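You operate a simulated robot arm through the tools that you are given. There is no shell and no other tool.

Carry out the task below with a simulated robot arm. There is one attempt and no reset: what you move stays moved.

Task
Stop filling the pot and drain it with the black plug instead.
Fine: blue and black taps shut before the plugs are swapped, blue plug in the rack's middle hole; open the black tap wide and shut it once the pot is empty.

It is judged by the outcome, as a careful person would: the job done as asked, and still so three seconds after it is handed in. It fails if anything else is knocked over, pushed out of place, dropped, spilled or broken.

Robot
A 7-joint arm with a two-finger parallel gripper, fixed in place. Base frame: the origin is at the foot of the arm, x ahead of it, y to its left, z up; the work surface is at about z = 0.585. Units: m, rad, N and s.
With the tool pointing down near the work surface it reaches from about 0.1 to 0.64 m from the base axis. Its first joint turns from -1.152 to 1.152 rad. Payload 1.57 kg.
The TCP is the grasp point between the finger pads, 0.03 m short of the fingertips. In the tool frame z runs along the fingers and y along their closing line. The gripper opens to 0.08 m. The fingers are 0.017 m wide and 0.012 m thick; the gripper's body (0.04 by 0.082 m) begins 0.08 m behind the TCP.
Orientation is that of the tool frame in the base frame, as a unit quaternion [x, y, z, w]. With the fingers straight down and closing along the base's y, the tool's x points along the base's -x, its y along +y and its z along -z.

Tools
- The arm moves only by the tool drive_tool. Its argument "moves" is text: rows parted by semicolons, each of 7 numbers parted by spaces: the shift along the tool's x, y, z in mm, then the turn, a rotation vector about the tool's x, y, z in rad, then the opening, from 0 (shut) to 1 (fully open). In form: dx dy dz rx ry rz claw; .... A call has 1 to 20 rows; each row shifts and turns the commanded pose from where the row before left it, along the tool's axes as they then stand. A row lasts 0.2 s, in which the tool goes at most 0.05 m and 0.15 rad; a call with a longer step from one row to the next is refused whole, and so is a gripper value outside its range. Where a pose cannot be reached the arm comes as near as it can. A force on the tool above 90 N (or 10 N above the force at the start of the call, whichever is more), or a blocked arm, ends the call early, and 0.2 s more pass. The fingers move at their own pace (about 0.072 m/s each) and stop on an object; they squeeze with about 32 N. The grip force told is the motor's: it shows also when the fingers shut on nothing. Time passes only in rows, and 0.2 s behind the last, so rows that do not move let the fingers close. It gives the time, the measured TCP pose, the force on the tool (base axes), the opening and the grip force at its end, in the units of the frame above (readings bear some noise), with the torque about the TCP (base axes, N m) and any sound that the robot's microphone picked up.
- Cameras (640 x 400 px; columns grow to the right, rows downward): "scene" is fixed at [0.0535, 0.4264, 1.4338]; the picture's right is [-0.79, -0.61, 0.00], its down [-0.38, 0.49, -0.78] and it looks along [0.48, -0.62, -0.62] (base axes); focal length 316 px, centre (320, 200). "wrist" rides on the gripper at [0.072, -0.007, -0.122] in the tool frame; the picture's right is [0.09, 1.00, 0.00], its down [-0.84, 0.08, -0.54] and it looks along [-0.54, 0.05, 0.84] (tool axes); focal length 238 px, centre (320, 200). There is no depth. A picture from a camera that has moved, and an enlarged one, comes with that camera's place and axes in the base frame and with its lens. The place of the scene camera against the robot may be out by one fixed shift of up to 0.018 m in any direction.
- snapshot(camera): a new picture of that camera. The clock stands still meanwhile.
- zoom(camera, box): a new picture of the part [left, top, right, bottom] of that camera's present view, enlarged. The clock stands still meanwhile.
- job_done(): hands the job in; it is judged then, once.

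Places have to be worked out from the pictures, the camera data and where the tool is seen. Open the gripper and draw the arm clear of the work before you hand the job in, unless the task says otherwise.

The tools are called after "Emit:" by a JSON object that holds its "method" and its "body". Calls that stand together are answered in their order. drive_tool: Moves the arm, as the interface text tells. Its arguments: {"type":"object","properties":{"moves":{"type":"string"}},"required":["moves"]} The other tools are called the same way: snapshot (camera) takes a picture; zoom (camera, box) takes an enlarged picture of a part of a camera's view; job_done () hands the job in.

At the start:

```text
time: 0.0
eef_pos: [0.4038, -0.0705, 1.1743]
tool_rot: [0.001, 1.0, -0.002, 0.001]
ft_force: [-0.1, -0.5, 0.0]
moment: [-0.01, 0.0, 0.0]
opening: 0.0802
finger_force: 0.1
```

scene: 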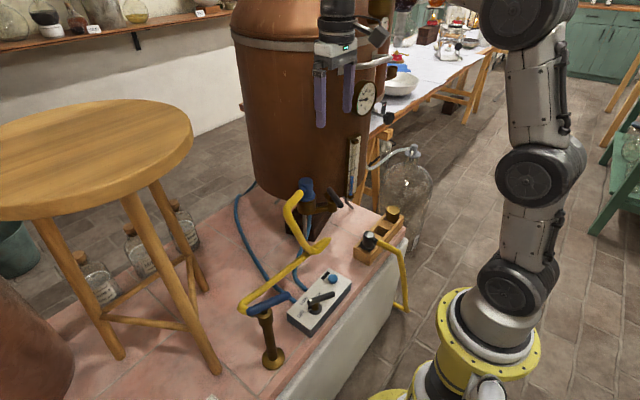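
wrist: 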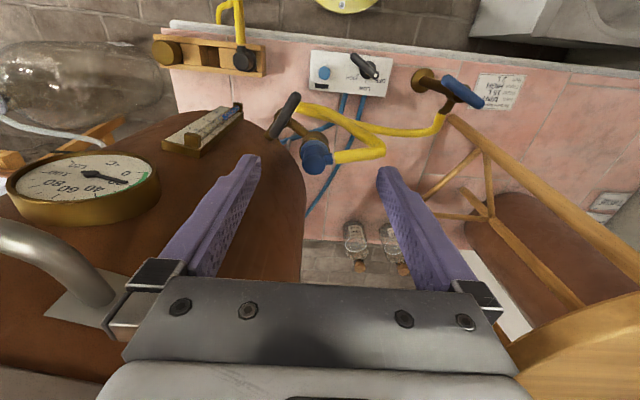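

I start by looking closely at the work area: the pot, taps, rack and plugs.

Emit:
{"method": "zoom", "body": {"camera": "scene", "box": [220, 160, 420, 285]}}

Emit:
{"method": "zoom", "body": {"camera": "scene", "box": [220, 250, 420, 375]}}

Emit:
{"method": "zoom", "body": {"camera": "wrist", "box": [140, 0, 340, 125]}}

Emit:
{"method": "zoom", "body": {"camera": "wrist", "box": [260, 30, 540, 205]}}

```text
3.20 times, centred on (320, 222) of scene
camera zoom: at [0.0535, 0.4264, 1.4338], right [-0.79, -0.61, 0.0], down [-0.38, 0.49, -0.78], along [0.48, -0.62, -0.62], focal length 1010 px, centre (320, 128)
```

zoom: 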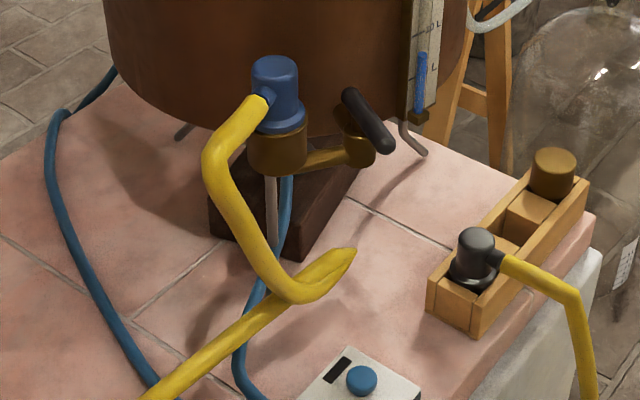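

```text
3.20 times, centred on (320, 312) of scene
camera zoom: at [0.0535, 0.4264, 1.4338], right [-0.79, -0.61, 0.0], down [-0.38, 0.49, -0.78], along [0.48, -0.62, -0.62], focal length 1010 px, centre (320, -160)
```

zoom: 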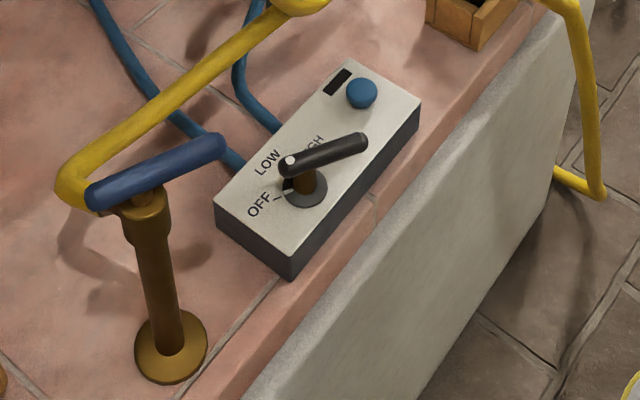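

```text
3.20 times, centred on (240, 62) of wrist
camera zoom: at [0.3337, -0.0779, 1.2956], right [-0.09, 1.0, 0.0], down [0.84, 0.08, 0.54], along [0.54, 0.05, -0.84], focal length 763 px, centre (576, 640)
```

zoom: 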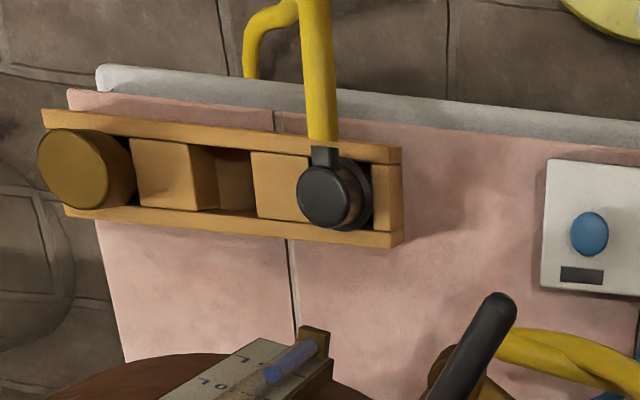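

```text
2.29 times, centred on (400, 118) of wrist
camera zoom: at [0.3337, -0.0779, 1.2956], right [-0.09, 1.0, 0.0], down [0.84, 0.08, 0.54], along [0.54, 0.05, -0.84], focal length 545 px, centre (137, 389)
```

zoom: 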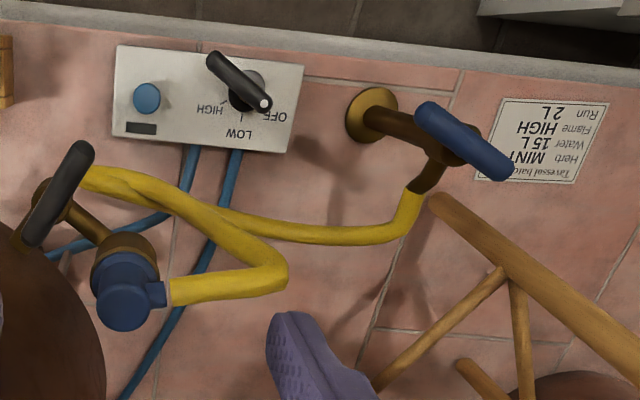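

The blue plug sits in the pot's port with its tube going to the blue tap, the black plug is in the rack, and the rack's middle hole looks empty. I zoom closer on the two taps, the gauge and the rack.

Emit:
{"method": "zoom", "body": {"camera": "scene", "box": [280, 170, 360, 220]}}

Emit:
{"method": "zoom", "body": {"camera": "scene", "box": [320, 130, 400, 180]}}

Emit:
{"method": "zoom", "body": {"camera": "scene", "box": [230, 285, 310, 335]}}

Emit:
{"method": "zoom", "body": {"camera": "wrist", "box": [250, 80, 346, 140]}}

Emit:
{"method": "zoom", "body": {"camera": "wrist", "box": [400, 50, 530, 131]}}

Emit:
{"method": "zoom", "body": {"camera": "wrist", "box": [150, 90, 250, 152]}}

```text
8.00 times, centred on (320, 195) of scene
camera zoom: at [0.0535, 0.4264, 1.4338], right [-0.79, -0.61, 0.0], down [-0.38, 0.49, -0.78], along [0.48, -0.62, -0.62], focal length 2526 px, centre (320, 240)
```

zoom: 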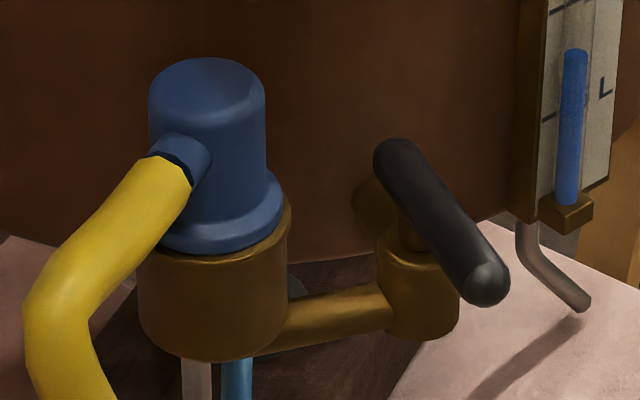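

```text
8.00 times, centred on (360, 155) of scene
camera zoom: at [0.0535, 0.4264, 1.4338], right [-0.79, -0.61, 0.0], down [-0.38, 0.49, -0.78], along [0.48, -0.62, -0.62], focal length 2526 px, centre (0, 560)
```

zoom: 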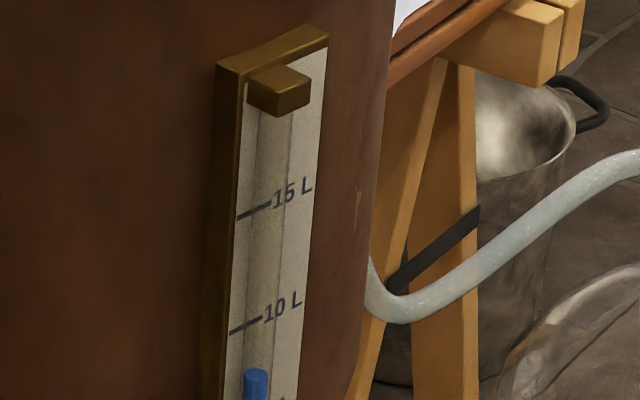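

```text
8.00 times, centred on (270, 310) of scene
camera zoom: at [0.0535, 0.4264, 1.4338], right [-0.79, -0.61, 0.0], down [-0.38, 0.49, -0.78], along [0.48, -0.62, -0.62], focal length 2526 px, centre (720, -680)
```

zoom: 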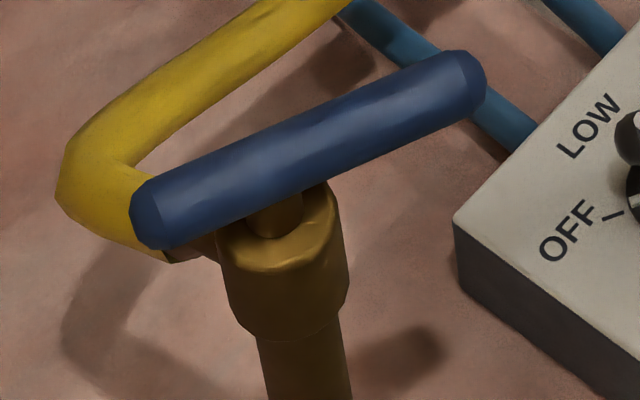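

```text
6.67 times, centred on (298, 110) of wrist
camera zoom: at [0.3337, -0.0779, 1.2956], right [-0.09, 1.0, 0.0], down [0.84, 0.08, 0.54], along [0.54, 0.05, -0.84], focal length 1589 px, centre (467, 800)
```

zoom: 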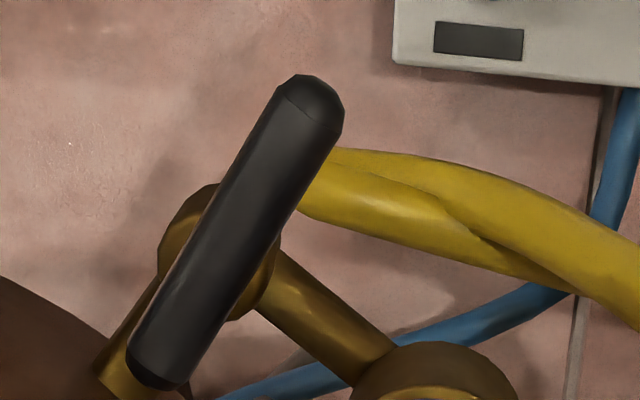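

```text
4.92 times, centred on (465, 90) of wrist
camera zoom: at [0.3337, -0.0779, 1.2956], right [-0.09, 1.0, 0.0], down [0.84, 0.08, 0.54], along [0.54, 0.05, -0.84], focal length 1173 px, centre (-394, 739)
```

zoom: 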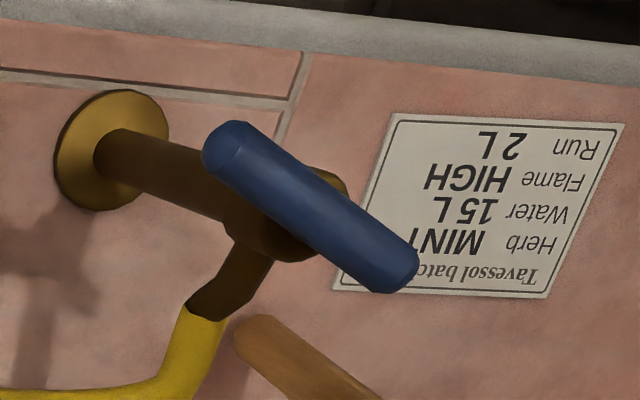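

```text
6.40 times, centred on (200, 121) of wrist
camera zoom: at [0.3337, -0.0779, 1.2956], right [-0.09, 1.0, 0.0], down [0.84, 0.08, 0.54], along [0.54, 0.05, -0.84], focal length 1525 px, centre (1088, 706)
```

zoom: 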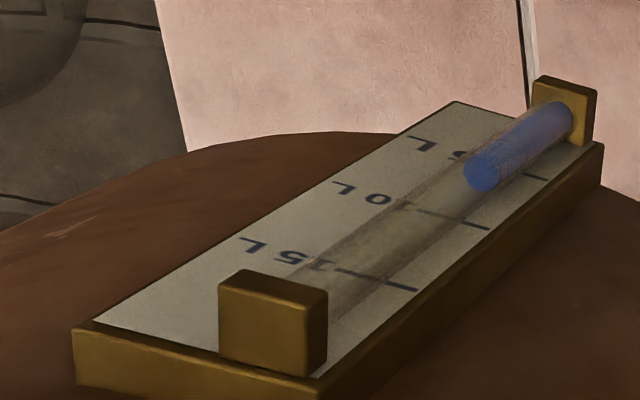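

The pot reads about 7–8 L. By triangulation the blue lever is near (0.378, 0.187, 0.83), the black tap lever near (0.432, -0.127, 0.90), the black plug near (0.374, -0.245, 0.70) and the rack's middle hole near (0.373, -0.326). I move to a viewing spot by the blue tap and stay clear of the stool.

Emit:
{"method": "drive_tool", "body": {"moves": "7.7 31.4 22 0 0 0 1;7.7 31.4 22 0 0 0 1;7.7 31.4 22 0 0 0 1;7.7 31.4 22 0 0 0 1;7.7 31.4 22 0 0 0 1;7.7 31.4 22 0 0 0 1;7.7 31.4 22 0 0 0 1"}}

Emit:
{"method": "snapshot", "body": {"camera": "scene"}}

Emit:
{"method": "snapshot", "body": {"camera": "wrist"}}

Emit:
{"method": "zoom", "body": {"camera": "scene", "box": [320, 140, 400, 190]}}

```text
time: 1.6
eef_pos: [0.3523, 0.1486, 1.0214]
tool_rot: [0.001, 1.0, -0.001, 0.001]
ft_force: [-0.4, -0.1, -0.2]
moment: [0.02, 0.0, 0.01]
opening: 0.08
finger_force: 0.0
```

```text
taken
```

scene: 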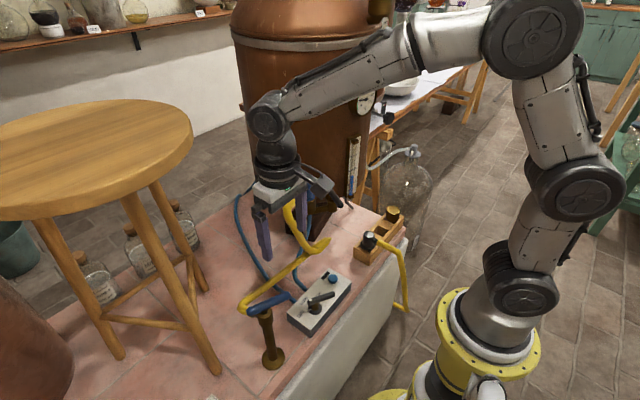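

```text
taken
camera wrist: at [0.2816, 0.1416, 1.1421], right [-0.09, 1.0, 0.0], down [0.84, 0.08, 0.54], along [0.54, 0.05, -0.84], focal length 238 px, centre (320, 200)
```

wrist: 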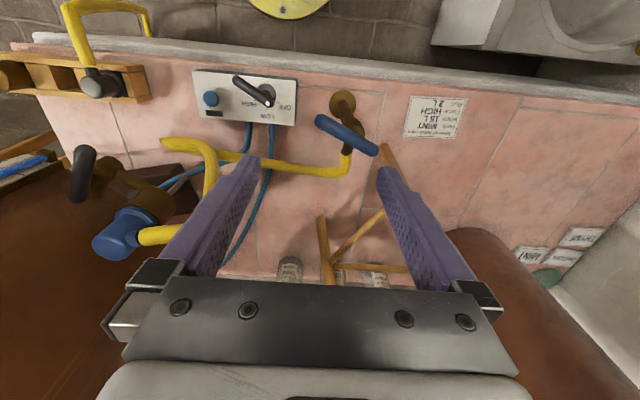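

```text
8.00 times, centred on (360, 165) of scene
camera zoom: at [0.0535, 0.4264, 1.4337], right [-0.79, -0.61, 0.0], down [-0.38, 0.49, -0.78], along [0.48, -0.62, -0.62], focal length 2526 px, centre (0, 480)
```

zoom: 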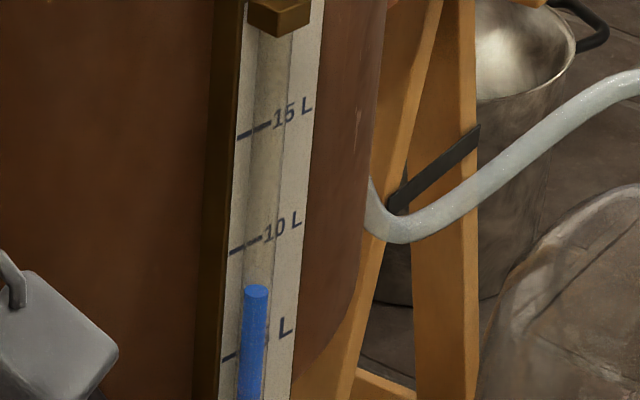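

The level may have risen slightly; I zoom in on the water top and on the blue tap from here.

Emit:
{"method": "zoom", "body": {"camera": "scene", "box": [340, 160, 372, 180]}}

Emit:
{"method": "zoom", "body": {"camera": "wrist", "box": [290, 70, 450, 170]}}

Emit:
{"method": "zoom", "body": {"camera": "wrist", "box": [40, 120, 240, 270]}}

Emit:
{"method": "zoom", "body": {"camera": "scene", "box": [220, 240, 320, 302]}}

```text
16.00 times, centred on (356, 170) of scene
camera zoom: at [0.0535, 0.4264, 1.4337], right [-0.79, -0.61, 0.0], down [-0.38, 0.49, -0.78], along [0.48, -0.62, -0.62], focal length 5052 px, centre (-256, 680)
```

zoom: 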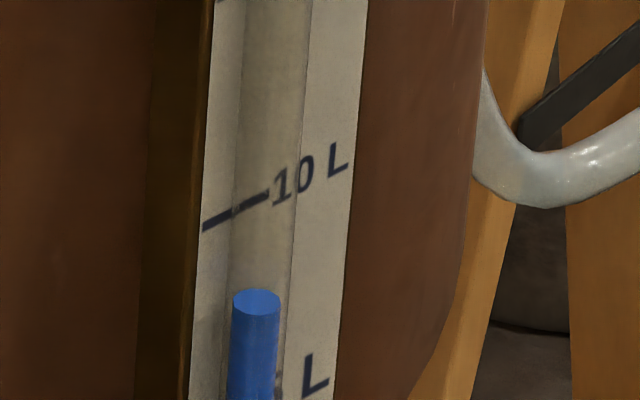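

```text
4.00 times, centred on (370, 120) of wrist
camera zoom: at [0.2816, 0.1416, 1.1421], right [-0.09, 1.0, 0.0], down [0.84, 0.08, 0.54], along [0.54, 0.05, -0.84], focal length 953 px, centre (120, 520)
```

zoom: 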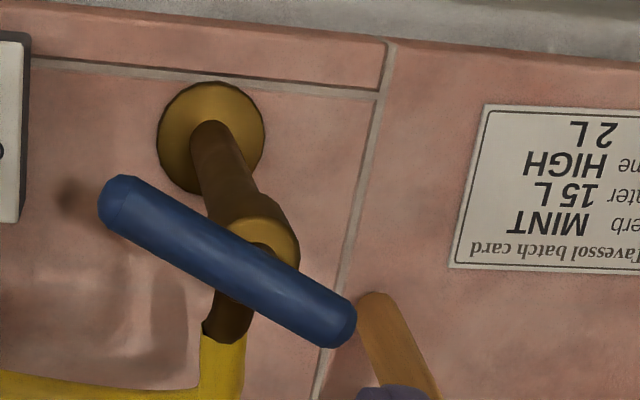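

```text
2.67 times, centred on (140, 195) of wrist
camera zoom: at [0.2816, 0.1416, 1.1421], right [-0.09, 1.0, 0.0], down [0.84, 0.08, 0.54], along [0.54, 0.05, -0.84], focal length 636 px, centre (800, 213)
```

zoom: 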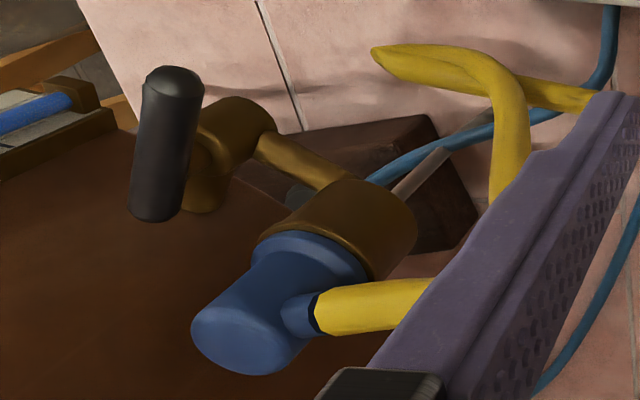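

```text
6.40 times, centred on (270, 271) of scene
camera zoom: at [0.0535, 0.4264, 1.4337], right [-0.79, -0.61, 0.0], down [-0.38, 0.49, -0.78], along [0.48, -0.62, -0.62], focal length 2021 px, centre (640, -254)
```

zoom: 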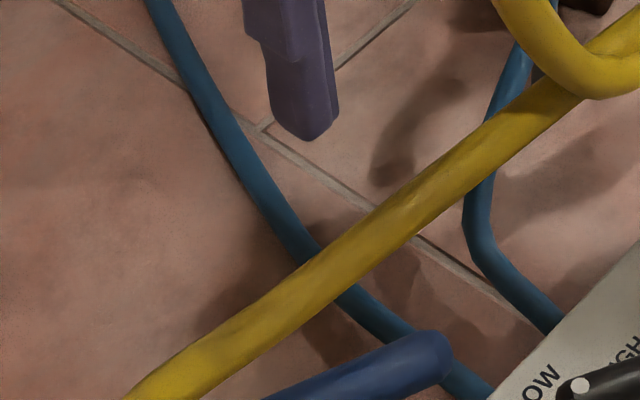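

The lever centre is at about (0.379, 0.188, 0.832), pointing about 66° from +x, with the spout along +x. I go above it and turn the tool so that the fingers will close across the lever.

Emit:
{"method": "drive_tool", "body": {"moves": "-13.1 19.7 35.7 0 0 0 1;-13.1 19.7 35.7 0 0 0 1;0 0 0 0 0 -0.144 1;0 0 0 0 0 -0.144 1;0 0 0 0 0 -0.144 1;0 0 0 0 0 -0.144 1;0 0 0 0 0 -0.144 1;0 0 0 0 0 -0.144 1;0 0 0 0 0 -0.144 1;0 0 0 0 0 -0.144 1"}}

Emit:
{"method": "snapshot", "body": {"camera": "wrist"}}

Emit:
{"method": "snapshot", "body": {"camera": "scene"}}

Emit:
{"method": "zoom", "body": {"camera": "scene", "box": [340, 160, 372, 180]}}

```text
time: 3.8
eef_pos: [0.378, 0.1876, 0.948]
tool_rot: [-0.546, 0.838, -0.001, 0.001]
ft_force: [0.2, 0.5, 0.3]
moment: [-0.02, -0.03, 0.0]
opening: 0.0799
finger_force: 0.0
```

```text
taken
camera wrist: at [0.3556, 0.1193, 1.0697], right [-0.95, 0.32, 0.0], down [0.27, 0.8, 0.54], along [0.17, 0.51, -0.84], focal length 238 px, centre (320, 200)
```

wrist: 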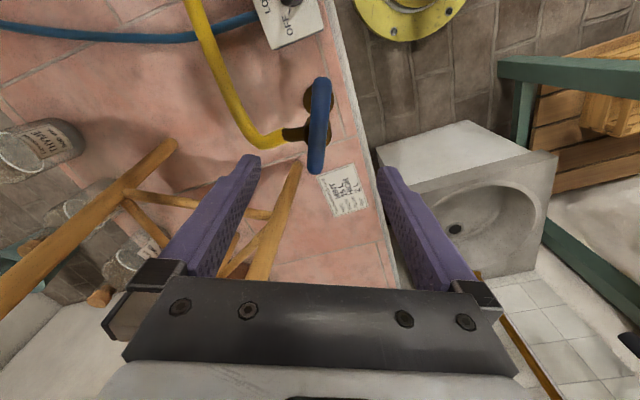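

```text
taken
```

scene: 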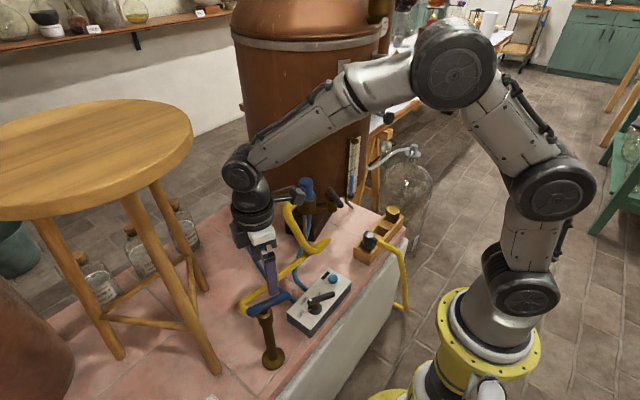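

```text
16.00 times, centred on (356, 170) of scene
camera zoom: at [0.0535, 0.4264, 1.4338], right [-0.79, -0.61, 0.0], down [-0.38, 0.49, -0.78], along [0.48, -0.62, -0.62], focal length 5052 px, centre (-256, 680)
```

zoom: 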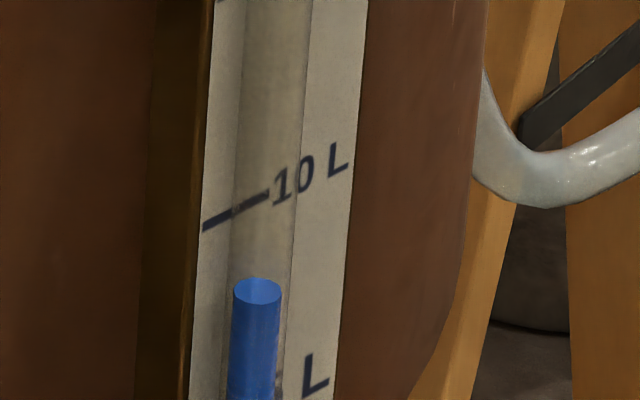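

The level rose by about 0.2 L in 2.2 s, so both taps are open at about 0.1 L/s. The lever lies centred between the fingers, so I lower so that the tips are just above the valve body and close on the lever.

Emit:
{"method": "drive_tool", "body": {"moves": "0 0 33 0 0 0 1;0 0 33 0 0 0 1;0 0 31 0 0 0 1;0 0 0 0 0 0 0.4;0 0 0 0 0 0 0.1;0 0 0 0 0 0 0;0 0 0 0 0 0 0"}}

Emit:
{"method": "snapshot", "body": {"camera": "wrist"}}

Emit:
{"method": "zoom", "body": {"camera": "scene", "box": [220, 240, 320, 302]}}

```text
time: 5.4
eef_pos: [0.3785, 0.1873, 0.8523]
tool_rot: [-0.544, 0.839, -0.003, 0.002]
ft_force: [24.6, -16.7, -9.6]
moment: [-0.61, -0.67, -0.41]
opening: 0.0186
finger_force: 33.4
```

```text
taken
camera wrist: at [0.3556, 0.1177, 0.9743], right [-0.95, 0.32, -0.01], down [0.27, 0.8, 0.54], along [0.18, 0.51, -0.84], focal length 238 px, centre (320, 200)
```

wrist: 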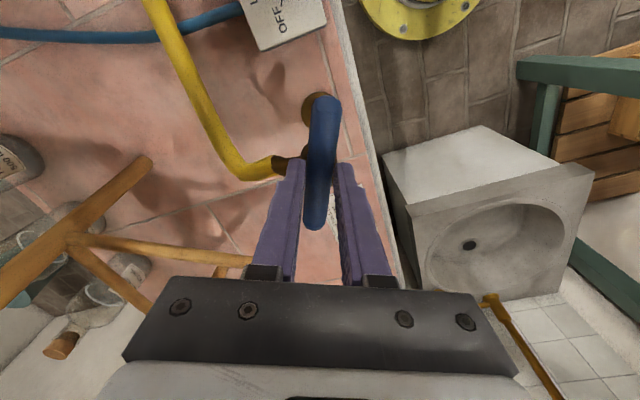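

```text
6.40 times, centred on (270, 271) of scene
camera zoom: at [0.0542, 0.4261, 1.4338], right [-0.79, -0.61, 0.0], down [-0.38, 0.49, -0.78], along [0.48, -0.62, -0.62], focal length 2021 px, centre (640, -254)
```

zoom: 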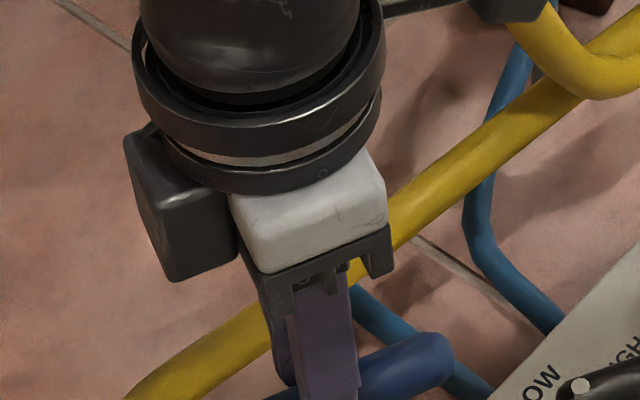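

The lever is gripped (opening 18.6 mm), with a side load of about 29 N showing it is a little off-centre. I ease over 2 mm to relieve it, then try a small turn towards square with the spout and read the torque.

Emit:
{"method": "drive_tool", "body": {"moves": "0 -1.5 0 0 0 0 0;0 -1 0 0 0 0 0;0 0 0 0 0 0 0"}}

```text
time: 6.2
eef_pos: [0.3792, 0.1872, 0.8521]
tool_rot: [-0.545, 0.838, -0.002, -0.001]
ft_force: [6.3, -17.8, 15.9]
moment: [-0.81, -0.14, -0.2]
opening: 0.0189
finger_force: 33.3
```

Side load is down; I trim slightly more and then turn a little (0.15 rad anticlockwise seen from above) and read the torque.

Emit:
{"method": "drive_tool", "body": {"moves": "1 -1 -0.5 0 0 0 0;0 0 0 0 0 -0.08 0;0 0 0 0 0 -0.08 0;0 0 0 0 0 0 0"}}

Emit:
{"method": "zoom", "body": {"camera": "scene", "box": [340, 160, 372, 180]}}

Emit:
{"method": "snapshot", "body": {"camera": "wrist"}}

```text
time: 7.2
eef_pos: [0.381, 0.1858, 0.8514]
tool_rot: [-0.61, 0.792, -0.001, 0.001]
ft_force: [5.0, -4.7, 19.2]
moment: [-0.25, -0.12, -0.08]
opening: 0.0186
finger_force: 32.9
```

```text
16.00 times, centred on (356, 170) of scene
camera zoom: at [0.0533, 0.4262, 1.4338], right [-0.79, -0.61, 0.0], down [-0.38, 0.49, -0.78], along [0.48, -0.62, -0.62], focal length 5052 px, centre (-256, 680)
```

zoom: 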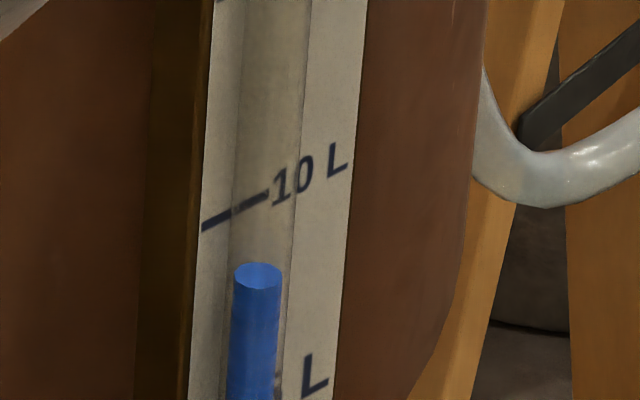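

```text
taken
camera wrist: at [0.3697, 0.1139, 0.9741], right [-0.99, 0.17, 0.0], down [0.14, 0.83, 0.54], along [0.09, 0.53, -0.84], focal length 238 px, centre (320, 200)
```

wrist: 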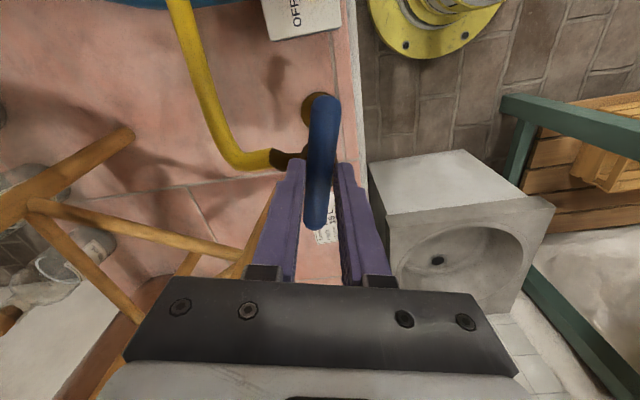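

It turned easily with little torque. I continue to square with the spout and keep checking torque.

Emit:
{"method": "drive_tool", "body": {"moves": "0 0 0 0 0 -0.09 0;0 0 0 0 0 -0.09 0;0 0 0 0 0 -0.09 0;0 0 0 0 0 0 0"}}

Emit:
{"method": "zoom", "body": {"camera": "scene", "box": [340, 160, 372, 180]}}

```text
time: 8.2
eef_pos: [0.3834, 0.1854, 0.8529]
tool_rot: [0.711, -0.704, 0.004, -0.004]
ft_force: [32.3, -18.2, 1.0]
moment: [-0.18, -0.91, -0.53]
opening: 0.0188
finger_force: 32.9
```

```text
16.00 times, centred on (356, 170) of scene
camera zoom: at [0.0542, 0.426, 1.4339], right [-0.79, -0.61, 0.0], down [-0.38, 0.49, -0.78], along [0.48, -0.62, -0.62], focal length 5052 px, centre (-256, 680)
```

zoom: 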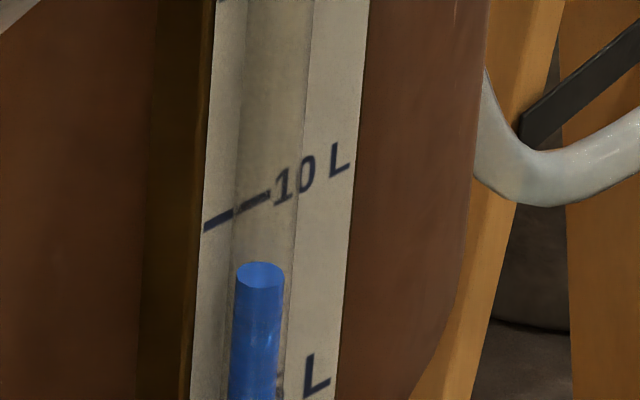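

The level has almost stopped and torque has risen, which suggests the stop. I hold for a second, turn slightly more to confirm, and look again.

Emit:
{"method": "drive_tool", "body": {"moves": "0 -2 0 0 0 0 0;0 0 0 0 0 -0.04 0;0 0 0 0 0 0 0;0 0 0 0 0 0 0;0 0 0 0 0 0 0"}}

Emit:
{"method": "zoom", "body": {"camera": "scene", "box": [340, 160, 372, 180]}}

Emit:
{"method": "snapshot", "body": {"camera": "wrist"}}

```text
time: 9.4
eef_pos: [0.3844, 0.1858, 0.852]
tool_rot: [0.725, -0.688, 0.002, -0.004]
ft_force: [23.5, -15.7, 10.4]
moment: [-0.28, -0.69, -0.65]
opening: 0.0192
finger_force: 33.1
```

```text
16.00 times, centred on (356, 170) of scene
camera zoom: at [0.0539, 0.426, 1.4339], right [-0.79, -0.61, 0.0], down [-0.38, 0.49, -0.78], along [0.48, -0.62, -0.62], focal length 5052 px, centre (-256, 680)
```

zoom: 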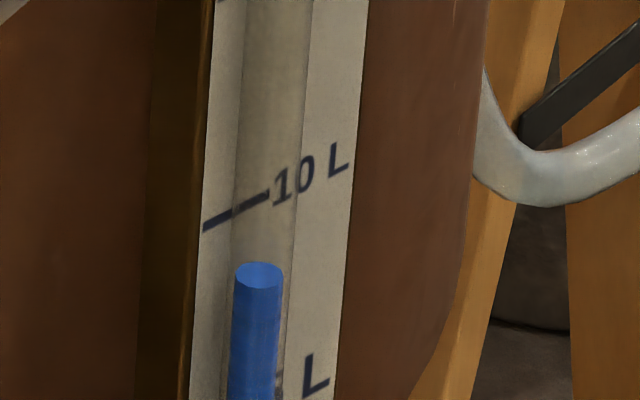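

```text
taken
camera wrist: at [0.3952, 0.1135, 0.974], right [-0.99, -0.14, -0.01], down [-0.12, 0.83, 0.54], along [-0.07, 0.54, -0.84], focal length 238 px, centre (320, 200)
```

wrist: 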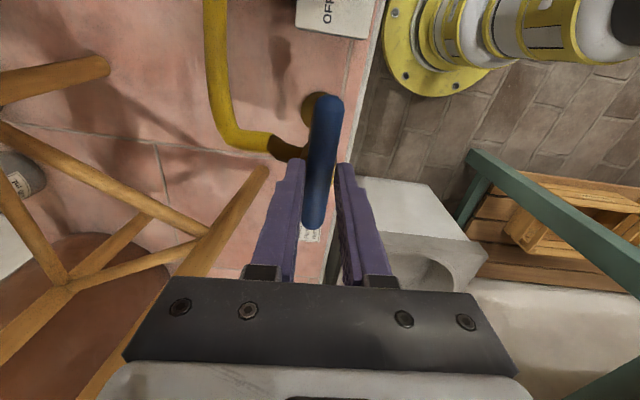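

The level holds still at about 9 L and the lever is against its stop, square to the spout, so the blue tap is shut. I release it and lift straight up.

Emit:
{"method": "drive_tool", "body": {"moves": "0 0 0 0 0 0.03 0;0 0 0 0 0 0 0.5;0 0 0 0 0 0 0.5;0 0 0 0 0 0 0.5;0 0 -30 0 0 0 0.5;0 0 -40 0 0 0 0.5;0 0 -40 0 0 0 0.5;0 0 -40 0 0 0 0.5"}}

Emit:
{"method": "snapshot", "body": {"camera": "wrist"}}

Emit:
{"method": "snapshot", "body": {"camera": "scene"}}

Emit:
{"method": "zoom", "body": {"camera": "scene", "box": [340, 160, 372, 180]}}

```text
time: 11.2
eef_pos: [0.3812, 0.1847, 1.0028]
tool_rot: [0.714, -0.7, 0.001, 0.001]
ft_force: [0.3, -0.5, 0.5]
moment: [-0.02, -0.01, 0.02]
opening: 0.04
finger_force: 0.0
```

```text
taken
camera wrist: at [0.3899, 0.1131, 1.1243], right [-0.99, -0.11, 0.0], down [-0.09, 0.84, 0.54], along [-0.06, 0.54, -0.84], focal length 238 px, centre (320, 200)
```

wrist: 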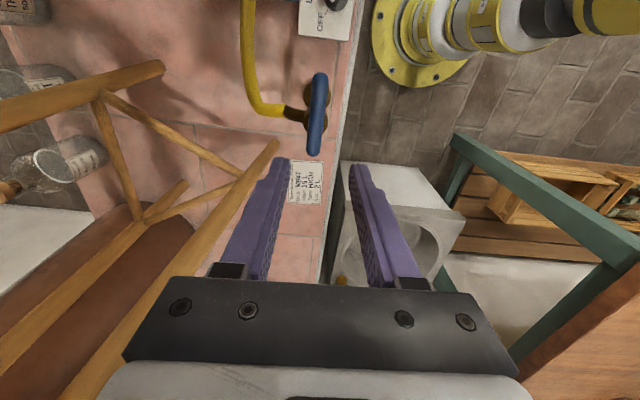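

```text
taken
```

scene: 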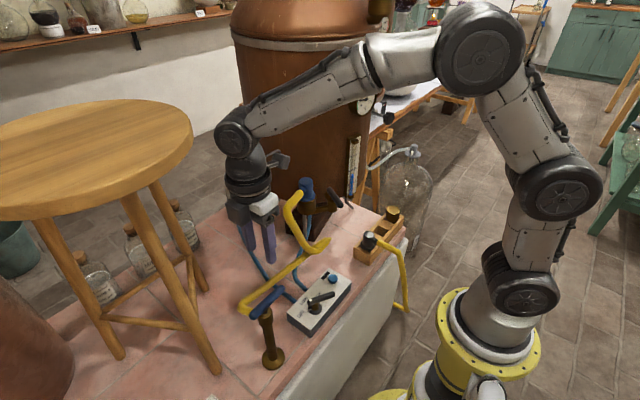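

```text
16.00 times, centred on (356, 170) of scene
camera zoom: at [0.0534, 0.4264, 1.4338], right [-0.79, -0.61, 0.0], down [-0.38, 0.49, -0.78], along [0.48, -0.62, -0.62], focal length 5052 px, centre (-256, 680)
```

zoom: 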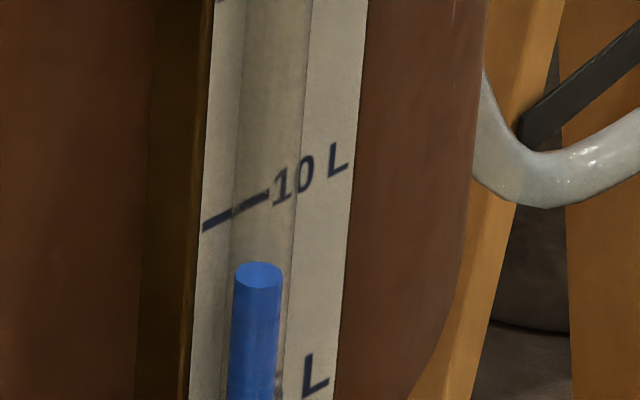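

The blue tap stays shut: its lever is along y at (0.386, 0.186) and the level is steady. Next is the black tap. I rotate to square the fingers to its lever and move to a viewing spot above and in front of it.

Emit:
{"method": "drive_tool", "body": {"moves": "0 0 0 0 0 0.149 0.9;0 0 0 0 0 0.149 0.9;0 0 0 0 0 0.149 0.9;0 0 0 0 0 0.149 0.9;0 0 0 0 0 0.149 0.9;0 0 0 0 0 0.149 0.9;0 0 0 0 0 0.149 0.9;0 0 0 0 0 0.149 0.9;0 0 0 0 0 0.149 0.9;0 0 0 0 0 0.149 0.9;0 0 0 0 0 0.149 0.9;0 0 0 0 0 0.149 0.9;0 0 0 0 0 0.149 0.9;0 0 0 0 0 0.149 0.9;-25.9 -40 -9.5 0 0 0 0.9;-25.9 -40 -9.5 0 0 0 0.9;-25.9 -40 -9.5 0 0 0 0.9;-25.9 -40 -9.5 0 0 0 0.9;-25.9 -40 -9.5 0 0 0 0.9;-25.9 -40 -9.5 0 0 0 0.9"}}

Emit:
{"method": "snapshot", "body": {"camera": "wrist"}}

Emit:
{"method": "snapshot", "body": {"camera": "scene"}}

```text
time: 15.4
eef_pos: [0.405, -0.1011, 1.0609]
tool_rot: [0.246, 0.969, -0.001, 0.001]
ft_force: [-0.2, -0.1, 0.2]
moment: [-0.01, 0.0, -0.02]
opening: 0.0719
finger_force: 0.1
```

```text
taken
camera wrist: at [0.3402, -0.0726, 1.182], right [0.39, 0.92, 0.0], down [0.77, -0.33, 0.54], along [0.5, -0.21, -0.84], focal length 238 px, centre (320, 200)
```

wrist: 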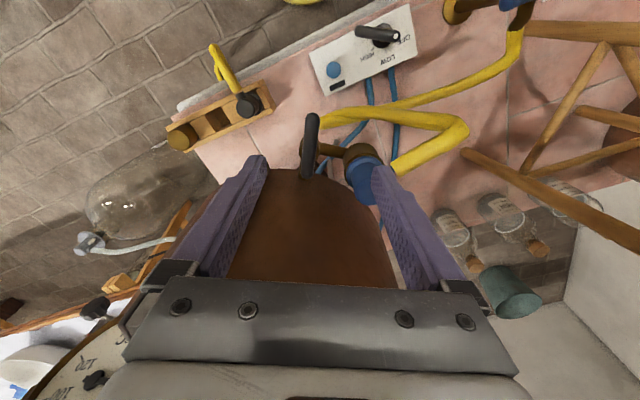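

```text
taken
```

scene: 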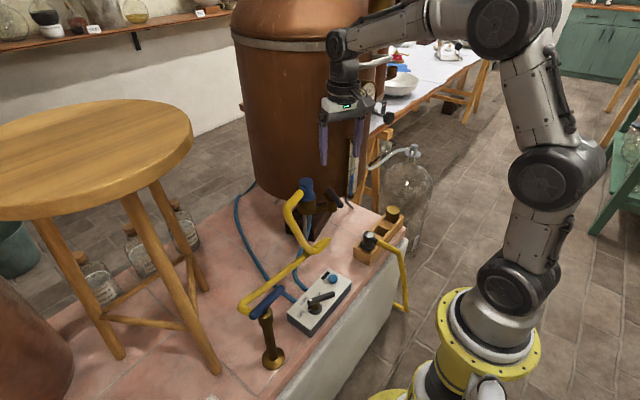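

Emit:
{"method": "zoom", "body": {"camera": "wrist", "box": [260, 95, 420, 195]}}

Emit:
{"method": "zoom", "body": {"camera": "wrist", "box": [150, 60, 310, 160]}}

```text
4.00 times, centred on (340, 145) of wrist
camera zoom: at [0.3402, -0.0726, 1.182], right [0.39, 0.92, 0.0], down [0.77, -0.33, 0.54], along [0.5, -0.21, -0.84], focal length 953 px, centre (240, 420)
```

zoom: 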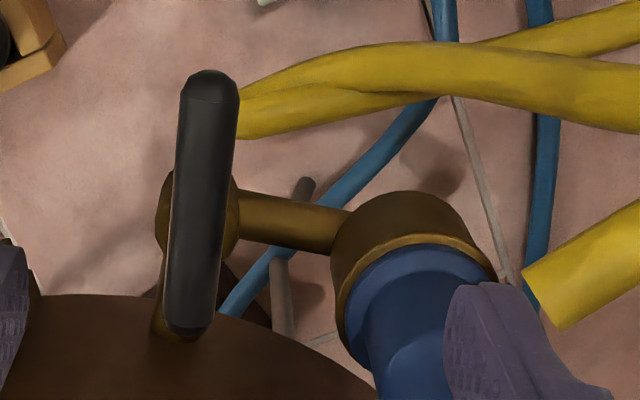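

```text
4.00 times, centred on (230, 110) of wrist
camera zoom: at [0.3402, -0.0726, 1.182], right [0.39, 0.92, 0.0], down [0.77, -0.33, 0.54], along [0.5, -0.21, -0.84], focal length 953 px, centre (680, 560)
```

zoom: 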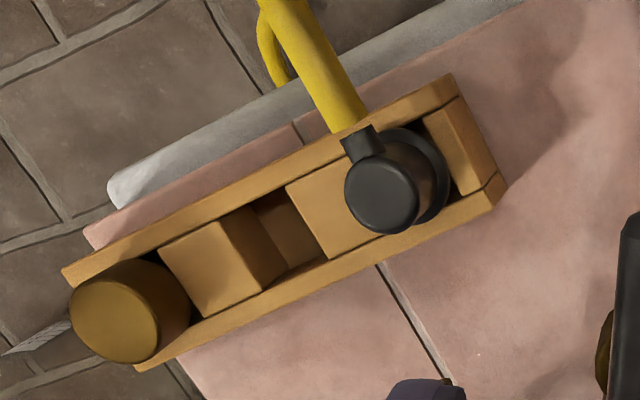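

The black lever runs about −30° through (0.434, −0.126) at z≈0.895. Its stub to the pot runs at about −37° and the pipe to the port at about 52°. Going by the blue tap's handedness, it should shut by turning anticlockwise to 52°. I grip its robot-side half first, 22 mm from the pivot.

Emit:
{"method": "drive_tool", "body": {"moves": "-7.5 -3.8 0 0 0 0 0.6;-7.6 -3.8 20 0 0 0 0.6;0 0 35 0 0 0 0.6;0 0 35 0 0 0 0.6;0 0 35 0 0 0 0.6;0 0 0 0 0 0 0.6"}}

Emit:
{"method": "snapshot", "body": {"camera": "wrist"}}

Emit:
{"method": "zoom", "body": {"camera": "scene", "box": [280, 150, 380, 212]}}

```text
time: 16.8
eef_pos: [0.414, -0.1129, 0.9349]
tool_rot: [0.245, 0.97, 0.0, 0.001]
ft_force: [0.3, 0.0, -0.8]
moment: [-0.01, 0.02, -0.02]
opening: 0.0481
finger_force: 0.0
```

```text
taken
camera wrist: at [0.3485, -0.0857, 1.0554], right [0.39, 0.92, 0.0], down [0.77, -0.33, 0.54], along [0.5, -0.22, -0.84], focal length 238 px, centre (320, 200)
```

wrist: 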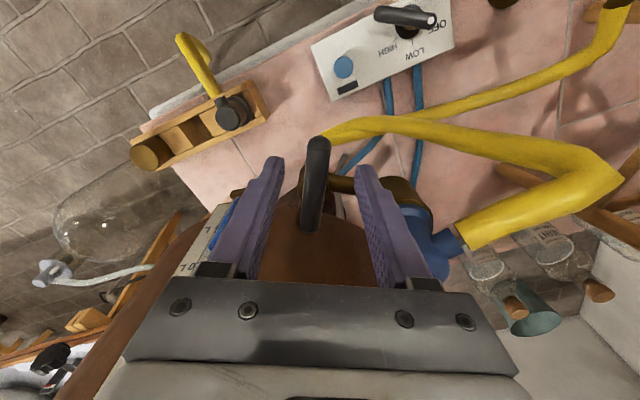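

```text
6.40 times, centred on (330, 181) of scene
camera zoom: at [0.0535, 0.4264, 1.4338], right [-0.79, -0.61, 0.0], down [-0.38, 0.49, -0.78], along [0.48, -0.62, -0.62], focal length 2021 px, centre (256, 322)
```

zoom: 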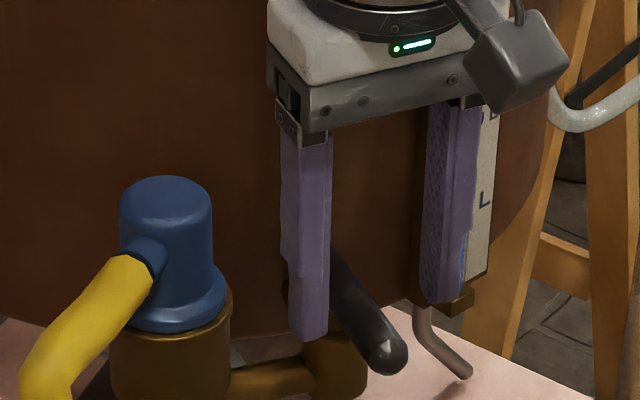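

The lever is centred between the fingers and clear of the cup. I lower 26 mm and close.

Emit:
{"method": "drive_tool", "body": {"moves": "0 0 13 0 0 0 0.6;0 0 13 0 0 0 0.6;0 0 0 0 0 0 0.2;0 0 0 0 0 0 0;0 0 0 0 0 0 0"}}

Emit:
{"method": "zoom", "body": {"camera": "scene", "box": [280, 150, 380, 212]}}

```text
time: 18.0
eef_pos: [0.413, -0.1159, 0.909]
tool_rot: [0.246, 0.969, -0.002, 0.0]
ft_force: [-2.8, -10.0, -1.2]
moment: [-0.23, -0.04, -0.4]
opening: 0.0181
finger_force: 33.6
```

```text
6.40 times, centred on (330, 181) of scene
camera zoom: at [0.0534, 0.4262, 1.4338], right [-0.79, -0.61, 0.0], down [-0.38, 0.49, -0.78], along [0.48, -0.62, -0.62], focal length 2021 px, centre (256, 322)
```

zoom: 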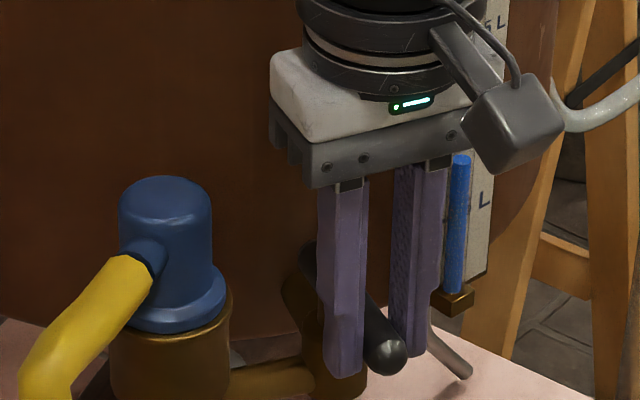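

Gripped at about 23 mm from the pivot. I turn it anticlockwise in small steps about the pivot, watching the force.

Emit:
{"method": "drive_tool", "body": {"moves": "-0.1 -2.2 0 0 0 -0.1 0;-0.1 -2.2 0 0 0 -0.1 0;-0.1 -2.2 0 0 0 -0.1 0;-0.1 -2.2 0 0 0 -0.1 0;0 0 0 0 0 0 0"}}

Emit:
{"method": "zoom", "body": {"camera": "scene", "box": [280, 150, 380, 212]}}

```text
time: 19.2
eef_pos: [0.4101, -0.1229, 0.909]
tool_rot: [0.047, 0.999, -0.001, 0.0]
ft_force: [-24.3, -15.5, 18.3]
moment: [-0.32, 0.21, -0.84]
opening: 0.0219
finger_force: 35.2
```

```text
6.40 times, centred on (330, 181) of scene
camera zoom: at [0.0526, 0.4261, 1.4339], right [-0.79, -0.61, 0.0], down [-0.38, 0.49, -0.78], along [0.48, -0.62, -0.62], focal length 2021 px, centre (256, 322)
```

zoom: 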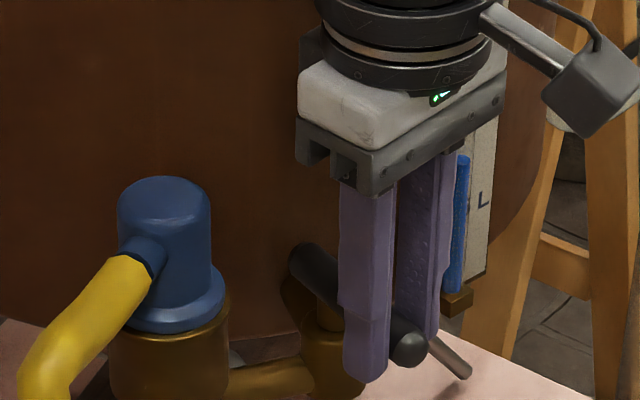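

The fingers turned more than the lever (opening grew to 21.9 mm, torque rose), so there may be a stop this way. I look at the lever's present angle.

Emit:
{"method": "snapshot", "body": {"camera": "wrist"}}

Emit:
{"method": "zoom", "body": {"camera": "wrist", "box": [240, 100, 400, 200]}}

Emit:
{"method": "zoom", "body": {"camera": "scene", "box": [310, 170, 374, 210]}}

```text
taken
camera wrist: at [0.3391, -0.1231, 1.0301], right [0.0, 1.0, 0.0], down [0.84, 0.0, 0.54], along [0.54, 0.0, -0.84], focal length 238 px, centre (320, 200)
```

wrist: 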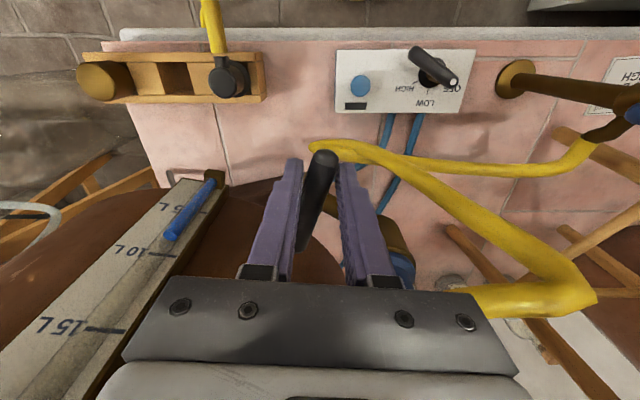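

```text
4.00 times, centred on (320, 150) of wrist
camera zoom: at [0.3391, -0.1231, 1.0301], right [0.0, 1.0, 0.0], down [0.84, 0.0, 0.54], along [0.54, 0.0, -0.84], focal length 953 px, centre (320, 400)
```

zoom: 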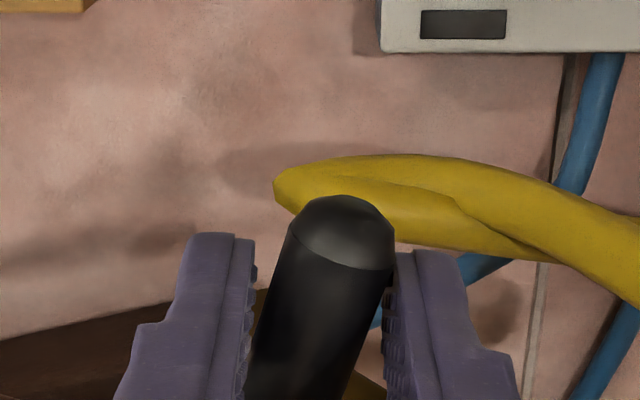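

```text
10.00 times, centred on (342, 190) of scene
camera zoom: at [0.0526, 0.4261, 1.4339], right [-0.79, -0.61, 0.0], down [-0.38, 0.49, -0.78], along [0.48, -0.62, -0.62], focal length 3157 px, centre (100, 300)
```

zoom: 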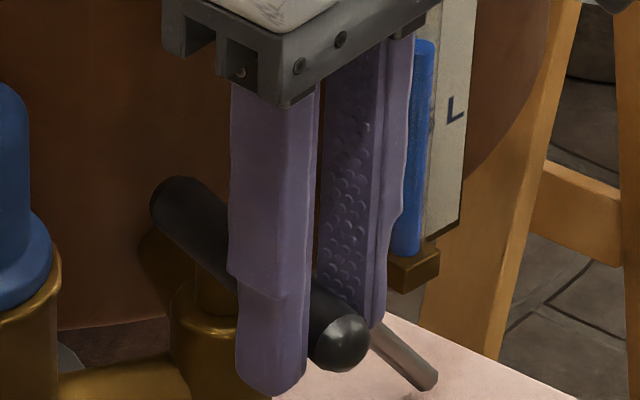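

The lever has followed to roughly −15°, lagging the fingers a little. I continue a few steps and check whether it keeps moving.

Emit:
{"method": "drive_tool", "body": {"moves": "-0.1 -2.2 0 0 0 -0.1 0;-0.1 -2.2 0 0 0 -0.1 0;-0.1 -2.2 0 0 0 -0.1 0;0 0 0 0 0 0 0"}}

Emit:
{"method": "snapshot", "body": {"camera": "wrist"}}

Emit:
{"method": "zoom", "body": {"camera": "scene", "box": [310, 170, 374, 210]}}

```text
time: 20.2
eef_pos: [0.4098, -0.1299, 0.908]
tool_rot: [-0.103, 0.995, -0.003, -0.003]
ft_force: [-27.6, -23.4, 7.8]
moment: [-0.47, 0.08, -1.03]
opening: 0.0241
finger_force: 36.1
```

```text
taken
camera wrist: at [0.3425, -0.1519, 1.0296], right [-0.29, 0.96, 0.0], down [0.81, 0.25, 0.54], along [0.51, 0.16, -0.84], focal length 238 px, centre (320, 200)
```

wrist: 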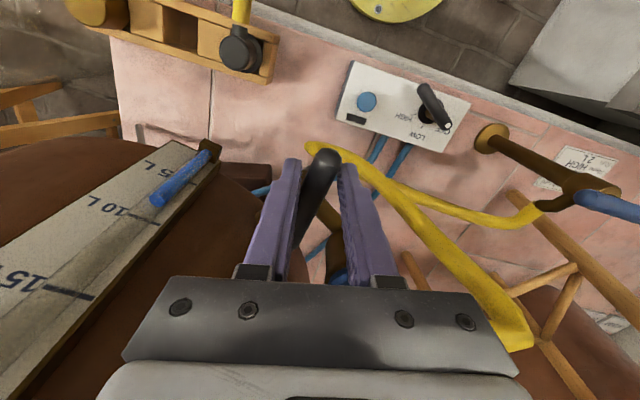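

```text
10.00 times, centred on (342, 190) of scene
camera zoom: at [0.0527, 0.4259, 1.434], right [-0.79, -0.61, 0.0], down [-0.38, 0.49, -0.78], along [0.48, -0.62, -0.62], focal length 3157 px, centre (100, 300)
```

zoom: 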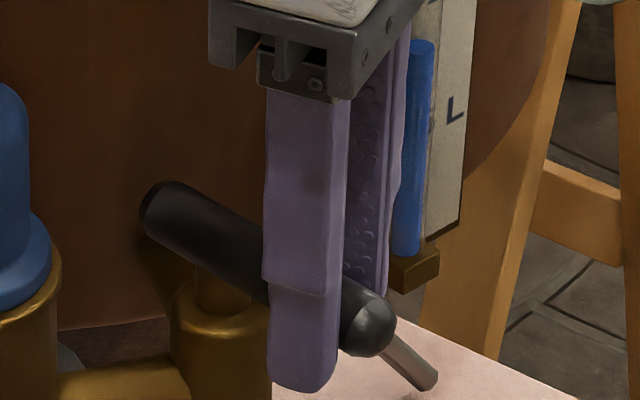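

The lever follows but its pivot is off-centre, nearer the pot at about (0.4445, −0.134). That explains the skew, and turning the gripper further would crowd the gauge. I let go, lift, and turn back so I can push the near end with closed fingertips instead.

Emit:
{"method": "drive_tool", "body": {"moves": "0 0 0 0 0 0.1 0.3;0 0 0 0 0 0 0.6;0 0 0 0 0 0 0.6;0 0 -20 0 0 0 0.6;0 0 -35 0 0 0 0.6;0 0 0 0 0 0.12 0.6;0 0 0 0 0 0.12 0.6;0 0 0 0 0 0.12 0.6;0 0 0 0 0 0.12 0.6;0 0 0 0 0 0.12 0.3;0 0 0 0 0 0 0;0 0 0 0 0 0 0"}}

Emit:
{"method": "snapshot", "body": {"camera": "wrist"}}

Emit:
{"method": "zoom", "body": {"camera": "scene", "box": [290, 160, 380, 216]}}

Emit:
{"method": "zoom", "body": {"camera": "wrist", "box": [240, 110, 400, 210]}}

```text
time: 22.8
eef_pos: [0.4119, -0.1293, 0.9645]
tool_rot: [0.246, 0.969, -0.001, 0.0]
ft_force: [1.1, 0.5, -0.7]
moment: [0.01, 0.02, 0.01]
opening: 0.0002
finger_force: 21.5
```

```text
taken
camera wrist: at [0.3467, -0.1004, 1.0853], right [0.39, 0.92, 0.0], down [0.77, -0.33, 0.54], along [0.5, -0.22, -0.84], focal length 238 px, centre (320, 200)
```

wrist: 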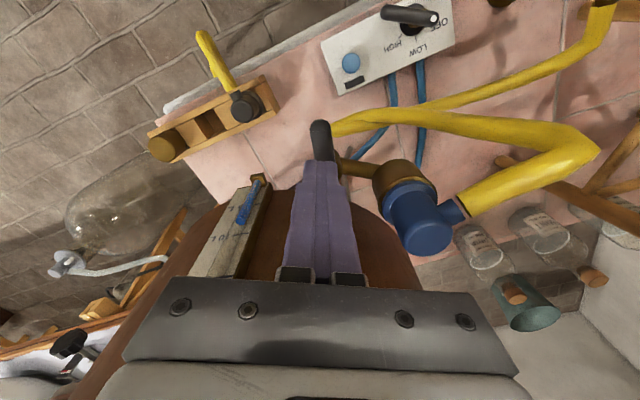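

```text
7.11 times, centred on (335, 188) of scene
camera zoom: at [0.0535, 0.4264, 1.4338], right [-0.79, -0.61, 0.0], down [-0.38, 0.49, -0.78], along [0.48, -0.62, -0.62], focal length 2245 px, centre (213, 285)
```

zoom: 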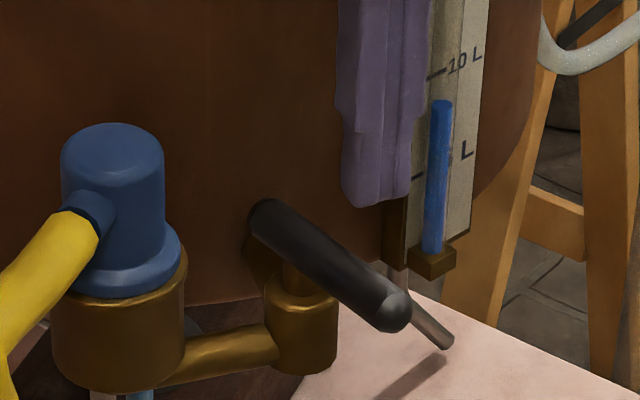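

```text
4.00 times, centred on (320, 160) of wrist
camera zoom: at [0.3467, -0.1004, 1.0853], right [0.39, 0.92, 0.0], down [0.77, -0.33, 0.54], along [0.5, -0.22, -0.84], focal length 953 px, centre (320, 360)
```

zoom: 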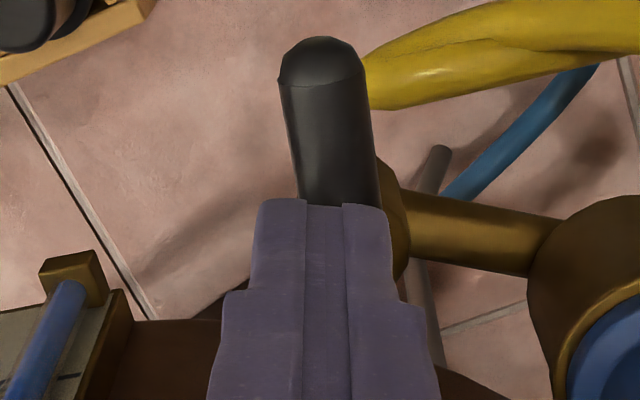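

The lever now lies at about −12° with its pivot near (0.446, −0.134). I set the closed fingertips down on the +y side of its near end and push it round.

Emit:
{"method": "drive_tool", "body": {"moves": "19.6 25 0 0 0 0 0;0 0 27 0 0 0 0;0 0 27 0 0 0 0;-2.8 -7.4 0 0 0 0 0;0 -4.6 0 0 0 0 0;0 -4.6 0 0 0 0 0;0 -4.6 0 0 0 0 0;0 0 0 0 0 0 0"}}

Emit:
{"method": "zoom", "body": {"camera": "scene", "box": [290, 160, 380, 216]}}

Emit:
{"method": "snapshot", "body": {"camera": "wrist"}}

```text
time: 24.6
eef_pos: [0.3994, -0.1166, 0.9098]
tool_rot: [0.245, 0.969, -0.001, 0.001]
ft_force: [0.6, 0.2, -0.3]
moment: [0.01, -0.01, 0.02]
opening: 0.0001
finger_force: 21.5
```

```text
7.11 times, centred on (335, 188) of scene
camera zoom: at [0.0535, 0.4264, 1.4338], right [-0.79, -0.61, 0.0], down [-0.38, 0.49, -0.78], along [0.48, -0.62, -0.62], focal length 2245 px, centre (213, 285)
```

zoom: 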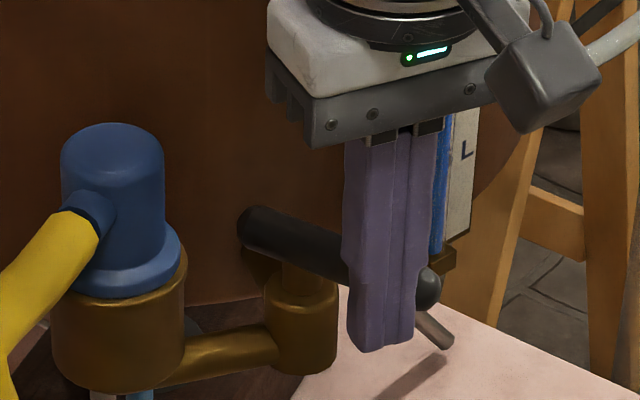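

```text
taken
camera wrist: at [0.334, -0.0896, 1.0304], right [0.39, 0.92, 0.0], down [0.77, -0.33, 0.54], along [0.5, -0.22, -0.84], focal length 238 px, centre (320, 200)
```

wrist: 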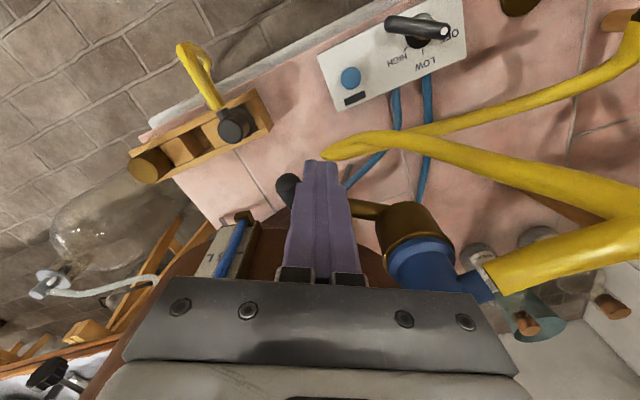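

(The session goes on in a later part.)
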